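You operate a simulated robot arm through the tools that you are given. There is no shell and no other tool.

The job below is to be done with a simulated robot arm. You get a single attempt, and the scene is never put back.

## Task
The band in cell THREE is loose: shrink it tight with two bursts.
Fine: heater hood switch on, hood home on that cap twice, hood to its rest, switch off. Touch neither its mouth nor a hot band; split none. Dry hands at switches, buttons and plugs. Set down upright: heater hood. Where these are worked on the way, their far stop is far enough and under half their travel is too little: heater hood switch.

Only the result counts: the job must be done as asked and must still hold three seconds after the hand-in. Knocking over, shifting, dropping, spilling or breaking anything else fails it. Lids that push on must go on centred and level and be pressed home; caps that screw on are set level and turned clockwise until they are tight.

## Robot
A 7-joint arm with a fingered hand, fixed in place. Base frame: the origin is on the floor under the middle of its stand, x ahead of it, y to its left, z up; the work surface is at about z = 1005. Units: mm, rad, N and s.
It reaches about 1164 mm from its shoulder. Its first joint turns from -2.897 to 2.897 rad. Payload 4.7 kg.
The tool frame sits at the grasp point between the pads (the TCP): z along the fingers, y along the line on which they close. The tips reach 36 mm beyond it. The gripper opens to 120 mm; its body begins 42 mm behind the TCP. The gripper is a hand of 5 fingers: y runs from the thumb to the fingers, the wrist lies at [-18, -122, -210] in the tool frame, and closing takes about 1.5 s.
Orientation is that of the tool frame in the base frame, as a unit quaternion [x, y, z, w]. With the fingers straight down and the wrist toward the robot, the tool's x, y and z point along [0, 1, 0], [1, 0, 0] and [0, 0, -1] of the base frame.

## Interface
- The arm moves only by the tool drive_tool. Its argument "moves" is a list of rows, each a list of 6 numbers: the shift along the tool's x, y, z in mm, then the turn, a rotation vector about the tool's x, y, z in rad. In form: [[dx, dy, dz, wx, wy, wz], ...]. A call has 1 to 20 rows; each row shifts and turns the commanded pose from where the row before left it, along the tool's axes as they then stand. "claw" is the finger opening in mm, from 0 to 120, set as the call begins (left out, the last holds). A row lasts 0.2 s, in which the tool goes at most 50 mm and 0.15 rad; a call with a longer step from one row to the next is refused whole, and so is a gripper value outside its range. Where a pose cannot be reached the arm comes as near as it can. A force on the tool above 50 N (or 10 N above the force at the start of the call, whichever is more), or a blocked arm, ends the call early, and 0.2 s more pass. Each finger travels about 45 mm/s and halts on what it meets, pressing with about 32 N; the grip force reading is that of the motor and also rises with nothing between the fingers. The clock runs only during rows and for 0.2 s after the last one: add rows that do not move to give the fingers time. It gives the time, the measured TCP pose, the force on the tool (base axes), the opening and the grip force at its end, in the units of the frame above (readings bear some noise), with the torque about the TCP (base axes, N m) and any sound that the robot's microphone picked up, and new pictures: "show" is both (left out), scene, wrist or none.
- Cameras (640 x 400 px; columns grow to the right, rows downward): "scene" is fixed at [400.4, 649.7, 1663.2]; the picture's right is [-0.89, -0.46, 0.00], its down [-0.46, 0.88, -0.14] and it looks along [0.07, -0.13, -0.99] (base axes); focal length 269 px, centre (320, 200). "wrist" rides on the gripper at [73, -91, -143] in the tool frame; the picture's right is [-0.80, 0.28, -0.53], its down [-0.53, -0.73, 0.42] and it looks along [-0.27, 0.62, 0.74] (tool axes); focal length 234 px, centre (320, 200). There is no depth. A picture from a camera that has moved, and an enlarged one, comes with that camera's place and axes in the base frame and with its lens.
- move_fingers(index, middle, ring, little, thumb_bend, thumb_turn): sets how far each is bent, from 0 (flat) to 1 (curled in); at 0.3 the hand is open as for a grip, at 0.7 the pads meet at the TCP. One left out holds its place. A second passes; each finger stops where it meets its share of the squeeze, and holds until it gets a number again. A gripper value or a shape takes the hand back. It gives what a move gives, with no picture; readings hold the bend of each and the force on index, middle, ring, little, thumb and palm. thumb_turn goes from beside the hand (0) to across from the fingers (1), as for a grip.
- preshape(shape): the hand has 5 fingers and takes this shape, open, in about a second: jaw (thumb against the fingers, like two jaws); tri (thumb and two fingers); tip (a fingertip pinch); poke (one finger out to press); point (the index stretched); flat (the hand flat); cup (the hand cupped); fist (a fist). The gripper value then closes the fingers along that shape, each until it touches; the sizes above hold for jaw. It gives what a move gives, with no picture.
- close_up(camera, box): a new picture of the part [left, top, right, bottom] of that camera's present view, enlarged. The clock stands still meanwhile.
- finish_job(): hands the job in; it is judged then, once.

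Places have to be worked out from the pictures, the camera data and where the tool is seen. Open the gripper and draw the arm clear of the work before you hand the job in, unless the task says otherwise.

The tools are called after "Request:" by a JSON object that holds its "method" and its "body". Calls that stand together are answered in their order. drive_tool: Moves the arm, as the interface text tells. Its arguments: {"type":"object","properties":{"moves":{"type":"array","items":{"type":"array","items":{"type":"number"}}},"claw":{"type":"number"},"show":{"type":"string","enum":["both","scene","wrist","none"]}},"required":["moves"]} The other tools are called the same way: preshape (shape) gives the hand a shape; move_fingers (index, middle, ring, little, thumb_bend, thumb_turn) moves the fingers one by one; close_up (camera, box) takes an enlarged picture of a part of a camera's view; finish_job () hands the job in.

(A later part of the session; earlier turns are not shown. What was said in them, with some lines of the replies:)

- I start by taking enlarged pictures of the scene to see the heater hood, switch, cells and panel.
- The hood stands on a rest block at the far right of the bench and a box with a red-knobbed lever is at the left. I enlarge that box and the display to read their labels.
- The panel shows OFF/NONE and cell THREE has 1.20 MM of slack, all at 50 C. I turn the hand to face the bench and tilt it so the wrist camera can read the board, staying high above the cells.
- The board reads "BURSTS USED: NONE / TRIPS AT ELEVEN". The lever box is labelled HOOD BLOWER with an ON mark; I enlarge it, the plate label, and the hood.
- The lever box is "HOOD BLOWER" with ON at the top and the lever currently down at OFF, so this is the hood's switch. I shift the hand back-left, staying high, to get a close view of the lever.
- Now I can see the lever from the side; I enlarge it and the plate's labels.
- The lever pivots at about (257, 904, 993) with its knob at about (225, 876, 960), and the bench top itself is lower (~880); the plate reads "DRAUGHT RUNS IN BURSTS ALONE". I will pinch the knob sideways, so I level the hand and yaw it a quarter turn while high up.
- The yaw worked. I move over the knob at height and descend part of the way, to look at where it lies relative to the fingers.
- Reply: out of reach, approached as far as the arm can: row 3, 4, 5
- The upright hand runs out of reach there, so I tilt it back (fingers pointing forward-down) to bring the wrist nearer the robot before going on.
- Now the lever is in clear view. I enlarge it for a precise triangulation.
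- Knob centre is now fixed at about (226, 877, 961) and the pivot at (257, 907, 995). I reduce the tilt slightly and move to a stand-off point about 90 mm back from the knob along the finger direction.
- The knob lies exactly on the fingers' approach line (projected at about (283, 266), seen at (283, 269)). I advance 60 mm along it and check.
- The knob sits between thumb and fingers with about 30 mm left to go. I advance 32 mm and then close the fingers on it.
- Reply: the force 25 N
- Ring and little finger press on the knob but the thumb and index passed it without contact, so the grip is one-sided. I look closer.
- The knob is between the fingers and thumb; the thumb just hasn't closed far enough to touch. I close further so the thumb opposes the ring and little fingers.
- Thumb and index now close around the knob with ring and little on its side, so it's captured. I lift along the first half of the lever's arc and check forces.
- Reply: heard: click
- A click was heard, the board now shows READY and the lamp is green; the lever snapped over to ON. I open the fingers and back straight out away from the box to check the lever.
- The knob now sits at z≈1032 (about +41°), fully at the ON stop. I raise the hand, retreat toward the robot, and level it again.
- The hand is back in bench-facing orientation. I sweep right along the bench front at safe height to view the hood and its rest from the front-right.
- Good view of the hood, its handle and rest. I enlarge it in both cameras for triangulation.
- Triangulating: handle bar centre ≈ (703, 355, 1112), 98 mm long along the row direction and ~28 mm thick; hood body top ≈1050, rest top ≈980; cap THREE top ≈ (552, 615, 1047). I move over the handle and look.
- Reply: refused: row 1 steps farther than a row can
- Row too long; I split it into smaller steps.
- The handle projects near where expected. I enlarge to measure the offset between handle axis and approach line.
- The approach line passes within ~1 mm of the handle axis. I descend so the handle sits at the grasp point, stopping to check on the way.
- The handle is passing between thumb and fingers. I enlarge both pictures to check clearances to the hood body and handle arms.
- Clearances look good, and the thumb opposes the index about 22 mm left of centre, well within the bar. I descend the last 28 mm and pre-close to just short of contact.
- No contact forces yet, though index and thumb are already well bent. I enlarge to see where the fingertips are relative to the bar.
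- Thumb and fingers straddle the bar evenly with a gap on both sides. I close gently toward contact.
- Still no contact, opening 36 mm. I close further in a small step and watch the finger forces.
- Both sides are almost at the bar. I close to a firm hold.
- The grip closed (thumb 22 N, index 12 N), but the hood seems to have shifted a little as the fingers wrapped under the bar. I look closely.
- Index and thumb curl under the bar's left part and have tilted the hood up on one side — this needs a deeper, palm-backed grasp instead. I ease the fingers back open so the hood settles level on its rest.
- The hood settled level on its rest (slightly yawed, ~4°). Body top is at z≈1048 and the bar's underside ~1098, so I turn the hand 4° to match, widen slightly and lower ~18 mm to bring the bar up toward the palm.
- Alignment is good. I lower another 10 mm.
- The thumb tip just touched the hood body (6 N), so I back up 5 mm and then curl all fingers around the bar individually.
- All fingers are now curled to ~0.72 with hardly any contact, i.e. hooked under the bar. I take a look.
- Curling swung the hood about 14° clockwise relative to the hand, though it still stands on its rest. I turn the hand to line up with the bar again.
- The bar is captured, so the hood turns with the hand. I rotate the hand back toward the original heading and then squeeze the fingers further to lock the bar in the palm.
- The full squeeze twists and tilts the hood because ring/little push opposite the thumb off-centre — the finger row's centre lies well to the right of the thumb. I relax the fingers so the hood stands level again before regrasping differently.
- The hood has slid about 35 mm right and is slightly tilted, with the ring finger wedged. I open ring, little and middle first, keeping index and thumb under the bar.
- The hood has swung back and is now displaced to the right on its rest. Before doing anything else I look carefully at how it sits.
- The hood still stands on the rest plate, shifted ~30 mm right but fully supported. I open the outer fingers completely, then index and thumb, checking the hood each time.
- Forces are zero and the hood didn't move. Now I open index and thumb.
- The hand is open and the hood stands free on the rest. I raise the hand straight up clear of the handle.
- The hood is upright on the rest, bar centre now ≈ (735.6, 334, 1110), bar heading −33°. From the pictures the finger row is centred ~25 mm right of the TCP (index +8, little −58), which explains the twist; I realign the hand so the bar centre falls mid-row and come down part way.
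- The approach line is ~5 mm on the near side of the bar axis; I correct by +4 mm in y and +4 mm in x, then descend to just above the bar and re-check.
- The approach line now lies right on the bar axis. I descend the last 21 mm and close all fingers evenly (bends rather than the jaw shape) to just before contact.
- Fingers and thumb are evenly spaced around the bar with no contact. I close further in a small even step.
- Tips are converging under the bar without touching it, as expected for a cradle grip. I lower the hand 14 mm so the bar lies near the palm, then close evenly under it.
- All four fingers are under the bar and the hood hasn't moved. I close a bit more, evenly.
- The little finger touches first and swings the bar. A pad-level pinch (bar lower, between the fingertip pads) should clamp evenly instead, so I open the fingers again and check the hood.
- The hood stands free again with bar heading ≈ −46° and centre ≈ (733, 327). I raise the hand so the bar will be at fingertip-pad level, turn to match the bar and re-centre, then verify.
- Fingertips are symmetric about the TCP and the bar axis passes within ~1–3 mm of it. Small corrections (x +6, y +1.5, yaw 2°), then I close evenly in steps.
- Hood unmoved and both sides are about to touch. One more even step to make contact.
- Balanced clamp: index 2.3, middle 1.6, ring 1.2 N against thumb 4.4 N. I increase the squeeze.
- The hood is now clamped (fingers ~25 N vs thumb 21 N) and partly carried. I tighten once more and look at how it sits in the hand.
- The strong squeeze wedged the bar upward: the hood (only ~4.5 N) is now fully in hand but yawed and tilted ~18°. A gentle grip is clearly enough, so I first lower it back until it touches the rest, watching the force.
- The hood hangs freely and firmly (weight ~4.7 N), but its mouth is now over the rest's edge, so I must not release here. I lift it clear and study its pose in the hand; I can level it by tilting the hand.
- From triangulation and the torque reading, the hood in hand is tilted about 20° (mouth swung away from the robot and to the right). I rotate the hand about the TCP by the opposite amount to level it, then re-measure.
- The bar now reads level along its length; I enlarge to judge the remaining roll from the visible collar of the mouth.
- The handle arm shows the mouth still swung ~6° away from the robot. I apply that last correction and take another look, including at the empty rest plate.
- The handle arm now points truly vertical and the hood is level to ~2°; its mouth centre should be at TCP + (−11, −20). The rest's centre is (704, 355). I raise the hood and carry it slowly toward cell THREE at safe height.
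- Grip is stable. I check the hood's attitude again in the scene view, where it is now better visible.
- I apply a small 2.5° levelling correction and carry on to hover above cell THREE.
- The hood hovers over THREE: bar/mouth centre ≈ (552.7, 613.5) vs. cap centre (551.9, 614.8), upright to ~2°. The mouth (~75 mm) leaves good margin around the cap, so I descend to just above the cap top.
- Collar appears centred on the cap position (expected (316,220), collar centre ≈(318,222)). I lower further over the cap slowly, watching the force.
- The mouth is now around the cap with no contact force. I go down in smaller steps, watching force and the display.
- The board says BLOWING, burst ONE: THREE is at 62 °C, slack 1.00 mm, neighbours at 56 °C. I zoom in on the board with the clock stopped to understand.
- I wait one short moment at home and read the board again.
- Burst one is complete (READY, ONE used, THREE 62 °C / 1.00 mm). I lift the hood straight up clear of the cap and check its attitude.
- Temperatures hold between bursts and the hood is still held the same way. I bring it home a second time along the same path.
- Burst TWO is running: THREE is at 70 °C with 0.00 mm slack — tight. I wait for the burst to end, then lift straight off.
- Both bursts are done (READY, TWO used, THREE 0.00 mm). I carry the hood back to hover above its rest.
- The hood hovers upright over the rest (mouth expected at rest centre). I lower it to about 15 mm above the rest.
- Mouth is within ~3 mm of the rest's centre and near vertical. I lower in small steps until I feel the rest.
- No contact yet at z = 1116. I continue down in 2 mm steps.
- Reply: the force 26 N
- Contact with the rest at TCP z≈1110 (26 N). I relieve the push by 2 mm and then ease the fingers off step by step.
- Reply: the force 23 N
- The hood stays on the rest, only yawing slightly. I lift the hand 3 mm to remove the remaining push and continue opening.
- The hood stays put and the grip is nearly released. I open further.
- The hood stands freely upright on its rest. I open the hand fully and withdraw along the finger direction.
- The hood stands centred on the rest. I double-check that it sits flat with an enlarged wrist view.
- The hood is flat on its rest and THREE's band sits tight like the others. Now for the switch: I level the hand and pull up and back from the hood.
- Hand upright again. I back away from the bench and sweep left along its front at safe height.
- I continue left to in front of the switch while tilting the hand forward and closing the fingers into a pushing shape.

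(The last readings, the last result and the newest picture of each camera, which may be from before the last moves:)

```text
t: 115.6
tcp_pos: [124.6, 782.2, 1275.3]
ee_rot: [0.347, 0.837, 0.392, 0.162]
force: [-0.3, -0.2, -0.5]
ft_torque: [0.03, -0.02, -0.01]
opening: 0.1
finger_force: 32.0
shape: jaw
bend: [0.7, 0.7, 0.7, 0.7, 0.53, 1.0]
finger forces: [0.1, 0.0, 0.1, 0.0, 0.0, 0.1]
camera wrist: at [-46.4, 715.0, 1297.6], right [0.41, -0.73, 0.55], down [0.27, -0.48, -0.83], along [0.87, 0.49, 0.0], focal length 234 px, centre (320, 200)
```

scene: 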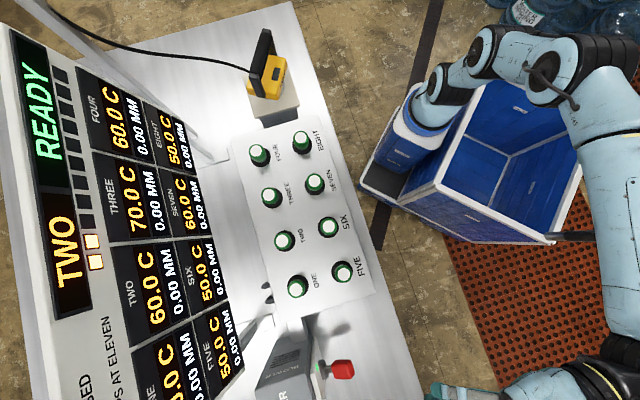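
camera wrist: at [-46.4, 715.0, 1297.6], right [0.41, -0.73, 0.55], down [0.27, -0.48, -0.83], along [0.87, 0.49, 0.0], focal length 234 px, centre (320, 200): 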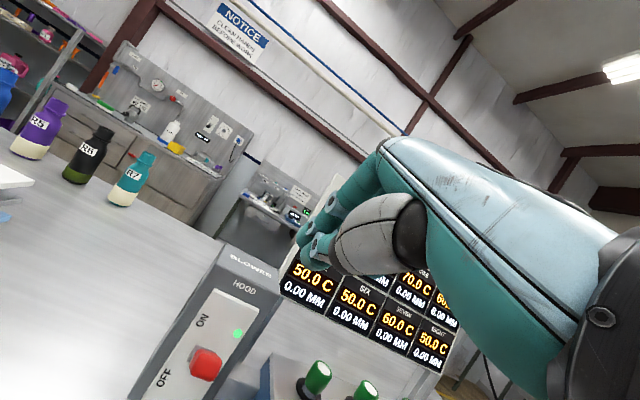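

The lever knob is where expected (≈(222–228, 877, 1032)). I approach to just above the knob and look before pushing.

Request:
{"method": "drive_tool", "body": {"moves": [[0.5, -8.2, 30.5, 0, 0, 0], [0.5, -8.2, 30.5, 0, 0, 0], [0.5, -8.2, 30.5, 0, 0, 0], [0.5, -8.2, 30.5, 0, 0, 0], [0.5, -8.2, 30.5, 0, 0, 0], [0.5, -8.2, 30.5, 0, 0, 0], [0, 0, 0, 0, 0, 0]]}}

Request:
{"method": "close_up", "body": {"camera": "wrist", "box": [160, 170, 400, 380]}}

Request:
{"method": "close_up", "body": {"camera": "scene", "box": [260, 300, 420, 400]}}

```text
t: 117.2
tcp_pos: [199.4, 864.5, 1117.5]
ee_rot: [0.347, 0.837, 0.39, 0.162]
force: [-0.2, 0.4, 1.0]
ft_torque: [0.01, -0.01, 0.0]
opening: 0.0
finger_force: 32.2
shape: jaw
bend: [0.7, 0.7, 0.7, 0.7, 0.53, 1.0]
finger forces: [0.0, 0.0, 0.0, 0.1, 0.0, 0.0]
camera wrist: at [27.8, 795.8, 1139.7], right [0.41, -0.73, 0.55], down [0.27, -0.48, -0.83], along [0.87, 0.49, 0.0], focal length 234 px, centre (320, 200)
```

scene: 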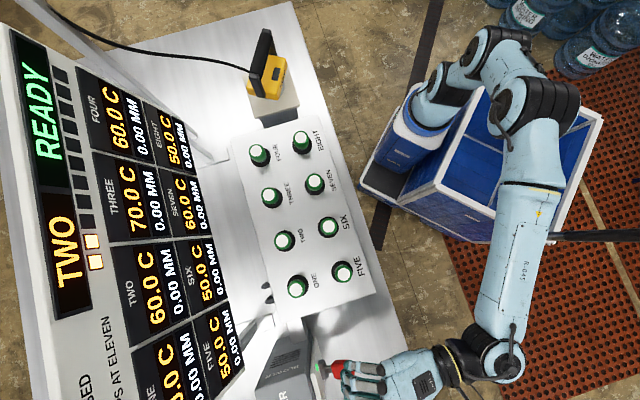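
wrist: 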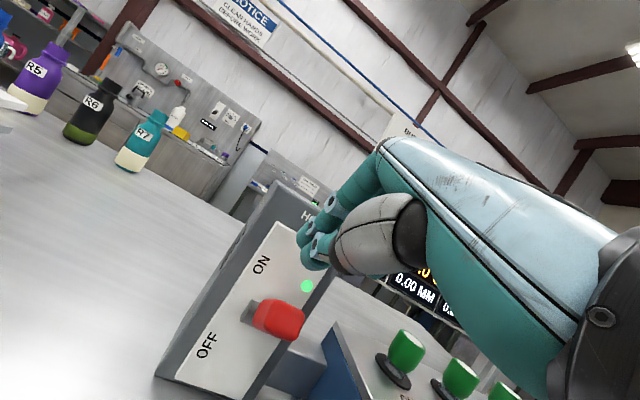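

```text
1.90 times, centred on (280, 275) of wrist
camera zoom: at [27.8, 795.8, 1139.7], right [0.41, -0.73, 0.55], down [0.27, -0.48, -0.83], along [0.87, 0.49, 0.0], focal length 446 px, centre (396, 57)
```

zoom: 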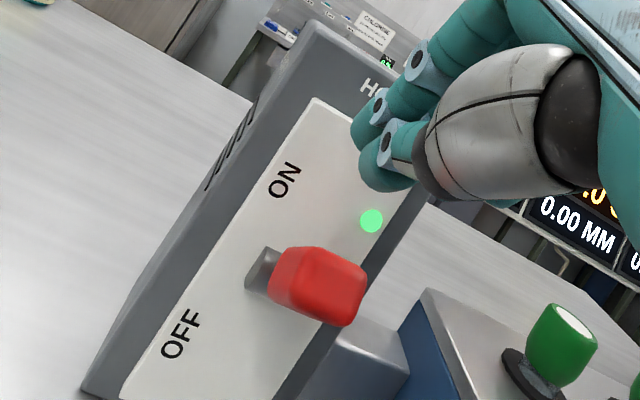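

```text
4.00 times, centred on (340, 350) of scene
camera zoom: at [400.4, 649.7, 1663.2], right [-0.89, -0.46, 0.0], down [-0.46, 0.88, -0.14], along [0.07, -0.13, -0.99], focal length 1076 px, centre (240, -400)
```

zoom: 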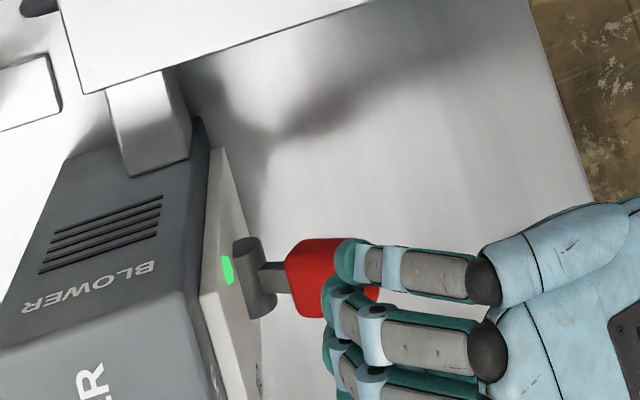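

The closed fingers and thumb are right above the knob. I push straight down in steps.

Request:
{"method": "drive_tool", "body": {"moves": [[0, -6.15, 5.14, 0, 0, 0], [0, -6.15, 5.14, 0, 0, 0], [0, -6.15, 5.14, 0, 0, 0], [0, -6.15, 5.14, 0, 0, 0], [0, -6.15, 5.14, 0, 0, 0], [0, 0, 0, 0, 0, 0]]}}

Request:
{"method": "close_up", "body": {"camera": "wrist", "box": [160, 170, 400, 380]}}

```text
t: 118.6
tcp_pos: [198.6, 859.2, 1078.8]
ee_rot: [0.347, 0.837, 0.391, 0.162]
force: [-0.9, -0.7, 1.7]
ft_torque: [0.02, -0.04, -0.01]
opening: 0.1
finger_force: 32.9
shape: jaw
bend: [0.7, 0.7, 0.7, 0.7, 0.53, 1.0]
finger forces: [0.1, 0.0, 0.0, 0.0, 0.0, 0.0]
camera wrist: at [27.2, 792.3, 1100.7], right [0.41, -0.73, 0.55], down [0.27, -0.48, -0.83], along [0.87, 0.49, 0.0], focal length 234 px, centre (320, 200)
```

scene: 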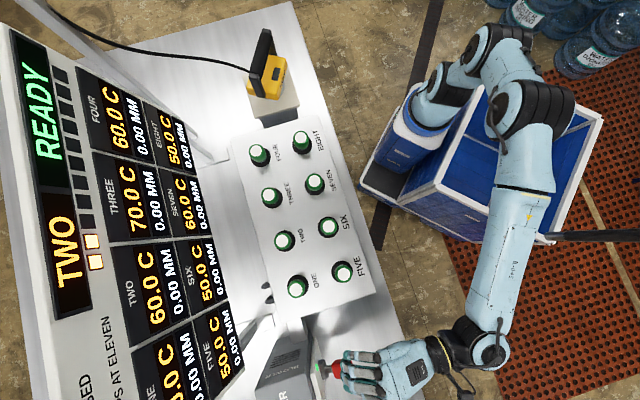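
wrist: 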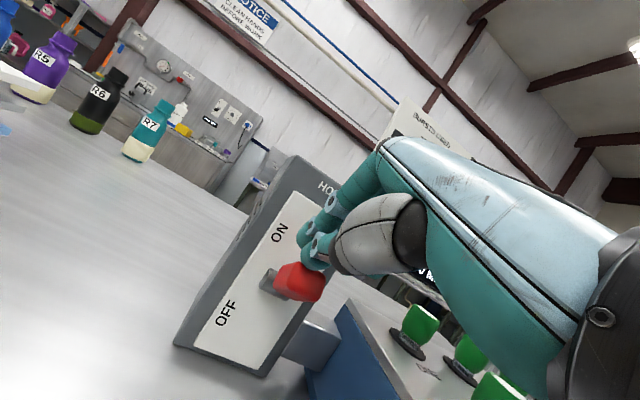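

```text
1.90 times, centred on (280, 275) of wrist
camera zoom: at [27.2, 792.3, 1100.7], right [0.41, -0.73, 0.55], down [0.27, -0.48, -0.83], along [0.87, 0.49, 0.0], focal length 446 px, centre (396, 57)
```

zoom: 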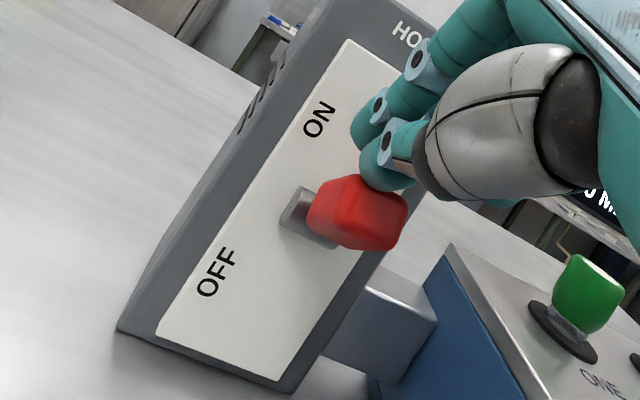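

The fingertips are at the knob's top surface. I keep pushing down.

Request:
{"method": "drive_tool", "body": {"moves": [[0, -6.15, 5.14, 0, 0, 0], [0, -6.15, 5.14, 0, 0, 0], [0, -6.15, 5.14, 0, 0, 0], [0, -6.15, 5.14, 0, 0, 0], [0, -6.15, 5.14, 0, 0, 0], [0, 0, 0, 0, 0, 0]]}}

Request:
{"method": "close_up", "body": {"camera": "wrist", "box": [160, 170, 400, 380]}}

```text
t: 120.0
tcp_pos: [197.0, 858.5, 1037.6]
ee_rot: [0.347, 0.837, 0.39, 0.163]
force: [0.0, 0.4, 0.0]
ft_torque: [0.0, 0.01, 0.04]
opening: 0.0
finger_force: 31.4
shape: jaw
bend: [0.7, 0.7, 0.7, 0.7, 0.53, 1.0]
finger forces: [0.1, 0.1, 0.0, 0.1, 0.0, 0.1]
camera wrist: at [26.0, 791.7, 1060.5], right [0.41, -0.73, 0.55], down [0.27, -0.48, -0.83], along [0.87, 0.49, 0.0], focal length 234 px, centre (320, 200)
```

scene: 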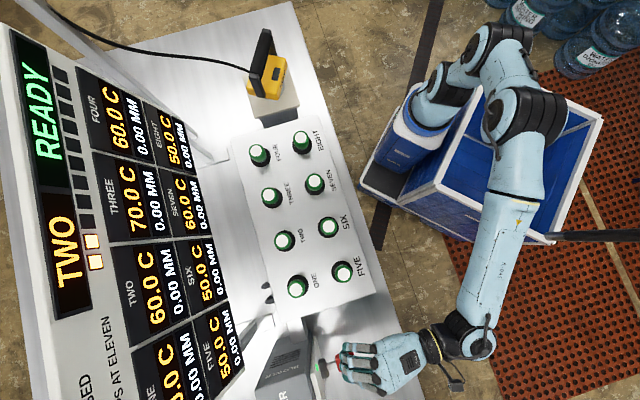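
wrist: 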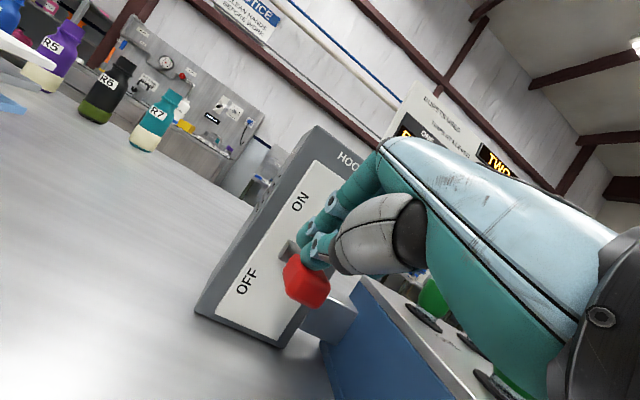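

```text
1.90 times, centred on (280, 275) of wrist
camera zoom: at [26.0, 791.7, 1060.5], right [0.41, -0.73, 0.55], down [0.27, -0.48, -0.83], along [0.87, 0.49, 0.0], focal length 446 px, centre (396, 57)
```

zoom: 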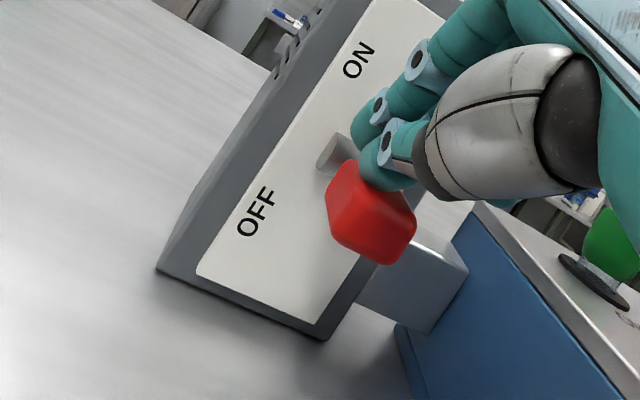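

The lever is following (about horizontal now), board still READY. I push further down.

Request:
{"method": "drive_tool", "body": {"moves": [[0, -6.15, 5.14, 0, 0, 0], [0, -6.15, 5.14, 0, 0, 0], [0, -6.15, 5.14, 0, 0, 0], [0, -6.15, 5.14, 0, 0, 0], [0, 0, 0, 0, 0, 0]]}}

Request:
{"method": "close_up", "body": {"camera": "wrist", "box": [160, 170, 400, 380]}}

```text
t: 121.2
tcp_pos: [198.5, 858.4, 1007.4]
ee_rot: [0.346, 0.837, 0.391, 0.162]
force: [0.3, -0.7, -0.5]
ft_torque: [-0.02, 0.02, 0.01]
opening: 0.0
finger_force: 32.2
shape: jaw
bend: [0.7, 0.7, 0.7, 0.7, 0.53, 1.0]
finger forces: [0.0, 0.0, 0.1, 0.1, 0.1, 0.1]
heard: click
camera wrist: at [26.5, 790.9, 1028.9], right [0.41, -0.73, 0.55], down [0.27, -0.48, -0.83], along [0.87, 0.49, 0.0], focal length 234 px, centre (320, 200)
```

scene: 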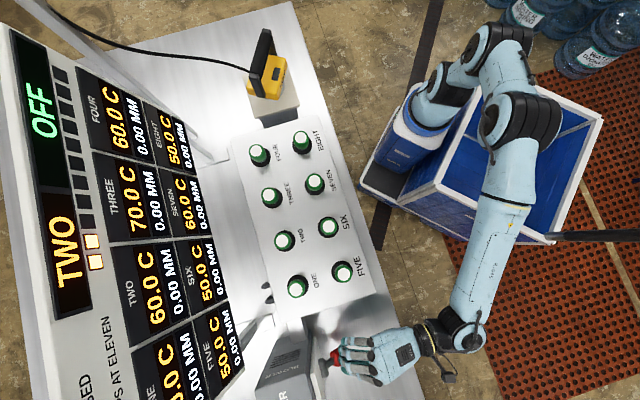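
wrist: 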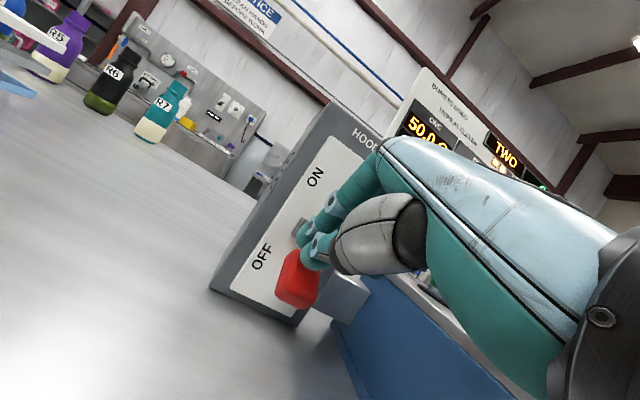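

```text
1.90 times, centred on (280, 275) of wrist
camera zoom: at [26.5, 790.9, 1028.9], right [0.41, -0.73, 0.55], down [0.27, -0.48, -0.83], along [0.87, 0.49, 0.0], focal length 446 px, centre (396, 57)
```

zoom: 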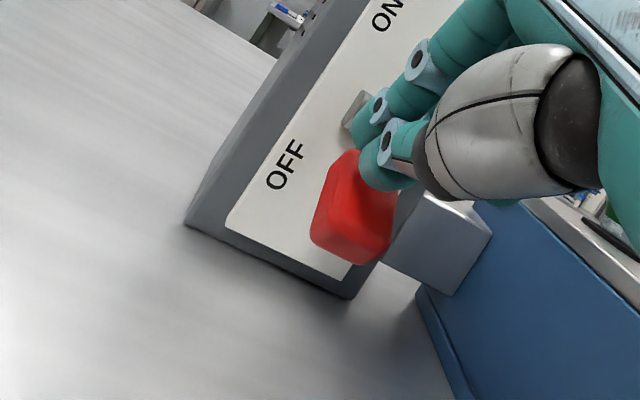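

Click — the board shows OFF and the lever is down (knob z≈954, its original OFF stop). I press a few mm more to confirm the stop, then withdraw upward and back.

Request:
{"method": "drive_tool", "body": {"moves": [[0, -3.07, 2.57, 0, 0, 0], [0, -3.07, 2.57, 0, 0, 0], [0, 0, 0, 0, 0, 0]], "show": "none"}}

Request:
{"method": "drive_tool", "body": {"moves": [[0, 18.4, -15.4, 0, 0, 0], [0, 18.4, -15.4, 0, 0, 0], [0, 18.4, -15.4, 0, 0, 0], [0, 18.4, -15.4, 0, 0, 0], [0, 0, -40, 0, 0, 0], [0, 0, -40, 0, 0, 0], [0, 0, -40, 0, 0, 0], [0, 0, 0, 0, 0, 0]]}}

Request:
{"method": "close_up", "body": {"camera": "wrist", "box": [100, 170, 340, 400]}}

```text
t: 122.0
tcp_pos: [197.9, 858.8, 997.7]
ee_rot: [0.346, 0.837, 0.391, 0.162]
force: [0.3, -0.6, 2.1]
ft_torque: [0.04, -0.02, -0.01]
opening: 0.0
finger_force: 32.0
shape: jaw
bend: [0.7, 0.7, 0.7, 0.7, 0.53, 1.0]
finger forces: [0.0, 0.1, 0.0, 0.0, 0.0, 0.0]
```

```text
t: 123.8
tcp_pos: [132.4, 796.6, 1173.0]
ee_rot: [0.348, 0.837, 0.39, 0.163]
force: [-0.3, -0.3, -0.3]
ft_torque: [0.02, -0.01, -0.01]
opening: 0.0
finger_force: 32.2
shape: jaw
bend: [0.7, 0.7, 0.7, 0.7, 0.53, 1.0]
finger forces: [0.0, 0.0, 0.1, 0.1, 0.0, 0.0]
camera wrist: at [-38.5, 728.9, 1195.3], right [0.41, -0.73, 0.55], down [0.27, -0.48, -0.83], along [0.87, 0.49, 0.0], focal length 234 px, centre (320, 200)
```

scene: 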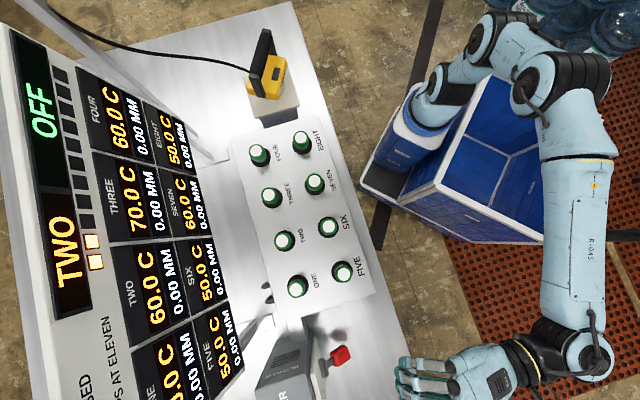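
wrist: 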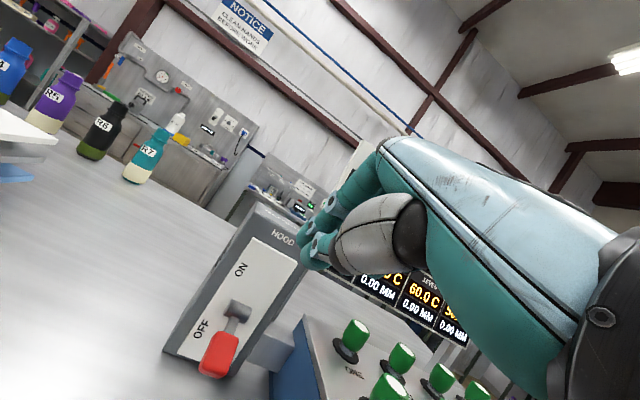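

```text
1.74 times, centred on (220, 285) of wrist
camera zoom: at [-38.5, 728.9, 1195.3], right [0.41, -0.73, 0.55], down [0.27, -0.48, -0.83], along [0.87, 0.49, 0.0], focal length 407 px, centre (494, 52)
```

zoom: 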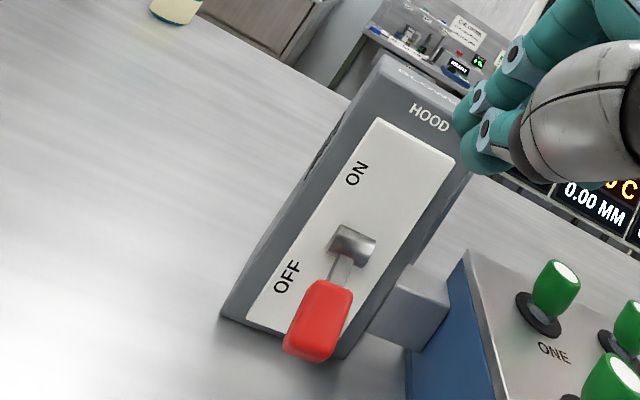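

The lever is at OFF, the board reads OFF with THREE at 0.00 mm. I open the hand and draw the arm back and up clear of the work, then do a final check.

Request:
{"method": "drive_tool", "body": {"moves": [[0, 10, -30, 0, 0, 0], [0, 10, -30, 0, 0, 0], [0, 10, -30, 0, 0, 0], [0, 10, -30, 0.1, 0, 0], [0, 0, -20, 0.14, 0, 0], [0, 0, 0, 0.14, 0, 0], [0, 0, 0, 0.14, 0, 0], [0, 0, 0, 0, 0, 0], [0, 0, 0, 0, 0, 0]], "claw": 120}}

Request:
{"method": "close_up", "body": {"camera": "scene", "box": [220, 10, 360, 130]}}

Request:
{"method": "close_up", "body": {"camera": "scene", "box": [0, 20, 260, 400]}}

Request:
{"method": "close_up", "body": {"camera": "scene", "box": [230, 120, 380, 310]}}

```text
t: 125.8
tcp_pos: [75.3, 739.8, 1293.1]
ee_rot: [0.377, 0.909, 0.163, 0.067]
force: [-0.2, 0.5, 0.6]
ft_torque: [0.02, 0.0, -0.01]
opening: 119.7
finger_force: 0.1
shape: jaw
bend: [0.3, 0.3, 0.3, 0.3, 0.3, 0.98]
finger forces: [0.1, 0.1, 0.0, 0.1, 0.0, 0.0]
camera wrist: at [-73.2, 695.0, 1396.3], right [0.62, -0.51, 0.59], down [-0.01, -0.76, -0.65], along [0.78, 0.4, -0.48], focal length 234 px, centre (320, 200)
```

scene: 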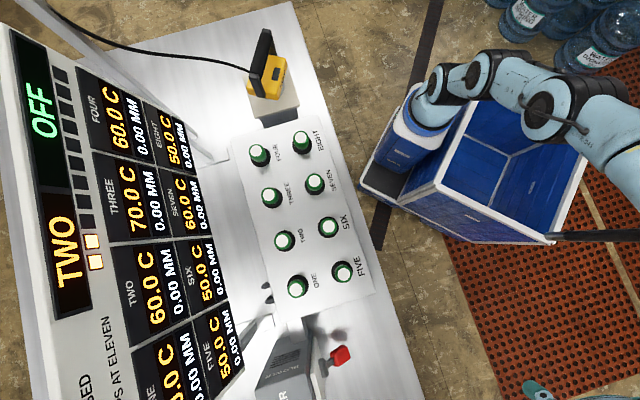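
wrist: 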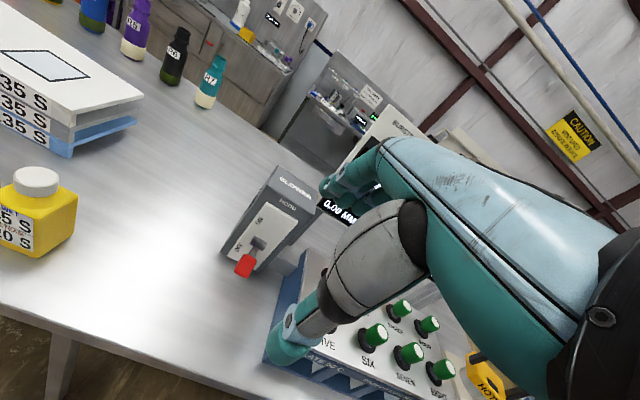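

```text
3.33 times, centred on (290, 70) of scene
camera zoom: at [400.4, 649.7, 1663.2], right [-0.89, -0.46, 0.0], down [-0.46, 0.88, -0.14], along [0.07, -0.13, -0.99], focal length 896 px, centre (420, 633)
```

zoom: 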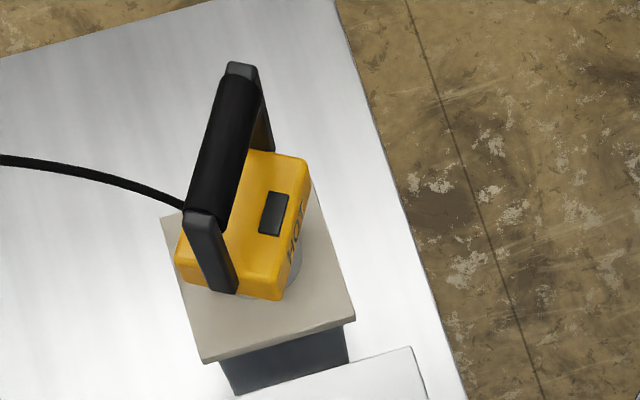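

```text
1.05 times, centred on (130, 210) of scene (not enlarged: the box is as wide or as high as the picture)
camera zoom: at [400.4, 649.7, 1663.2], right [-0.89, -0.46, 0.0], down [-0.46, 0.88, -0.14], along [0.07, -0.13, -0.99], focal length 283 px, centre (520, 190)
```

zoom: 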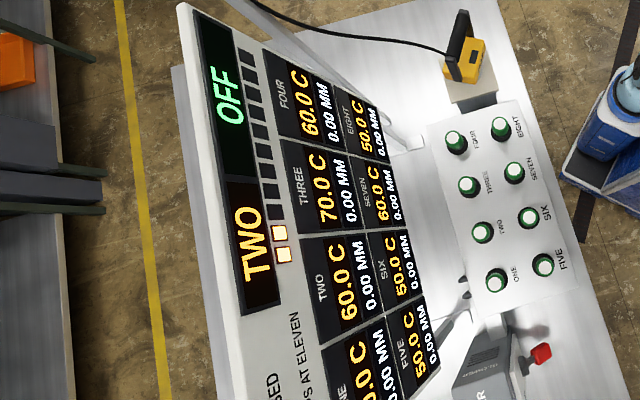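

```text
2.11 times, centred on (305, 215) of scene
camera zoom: at [400.4, 649.7, 1663.2], right [-0.89, -0.46, 0.0], down [-0.46, 0.88, -0.14], along [0.07, -0.13, -0.99], focal length 566 px, centre (352, 168)
```

zoom: 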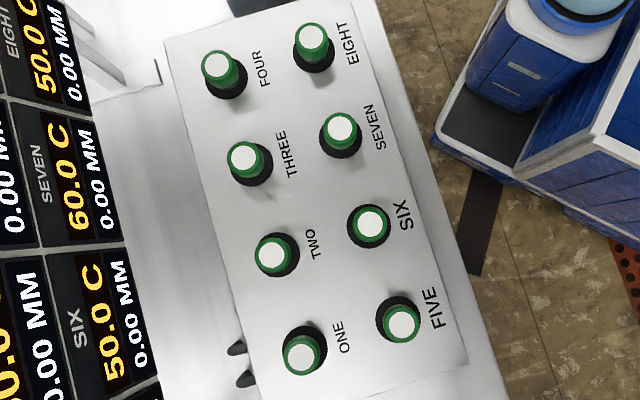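

Everything checks out: the board shows OFF, two bursts used, THREE at 0.00 mm, and no band is split. The hood stands upright on its rest, the switch is off, and the open hand is clear. I hand the job in.

Request:
{"method": "finish_job", "body": {}}

```text
The job is handed in.
```

The band in cell THREE is tight. Its slack went from 1.20 mm to 1.00 mm after the first burst and to 0.00 mm after the second. The job is handed in, but I have no verdict back on it.

- **Bursts:** the board counts two. THREE ended at 70 °C. TWO, FOUR and SEVEN warmed to 60 °C, and their slack still reads 0.00 mm. I saw no split bands.
- **Hood:** it stands upright on its rest, about centred. It is turned roughly 34° from how it first stood.
- **Handling:** getting a grip took several tries. During them the hood slid about 40 mm and tilted on its rest, and each time it settled back upright. It never fell off. I did not feel or see the fingers touch the mouth or a hot band.
- **Switch:** I heard it click off, the lever is down where it first stood, and the board reads OFF.
- **Arm:** the hand is open and clear of the bench. Nothing else looked moved.
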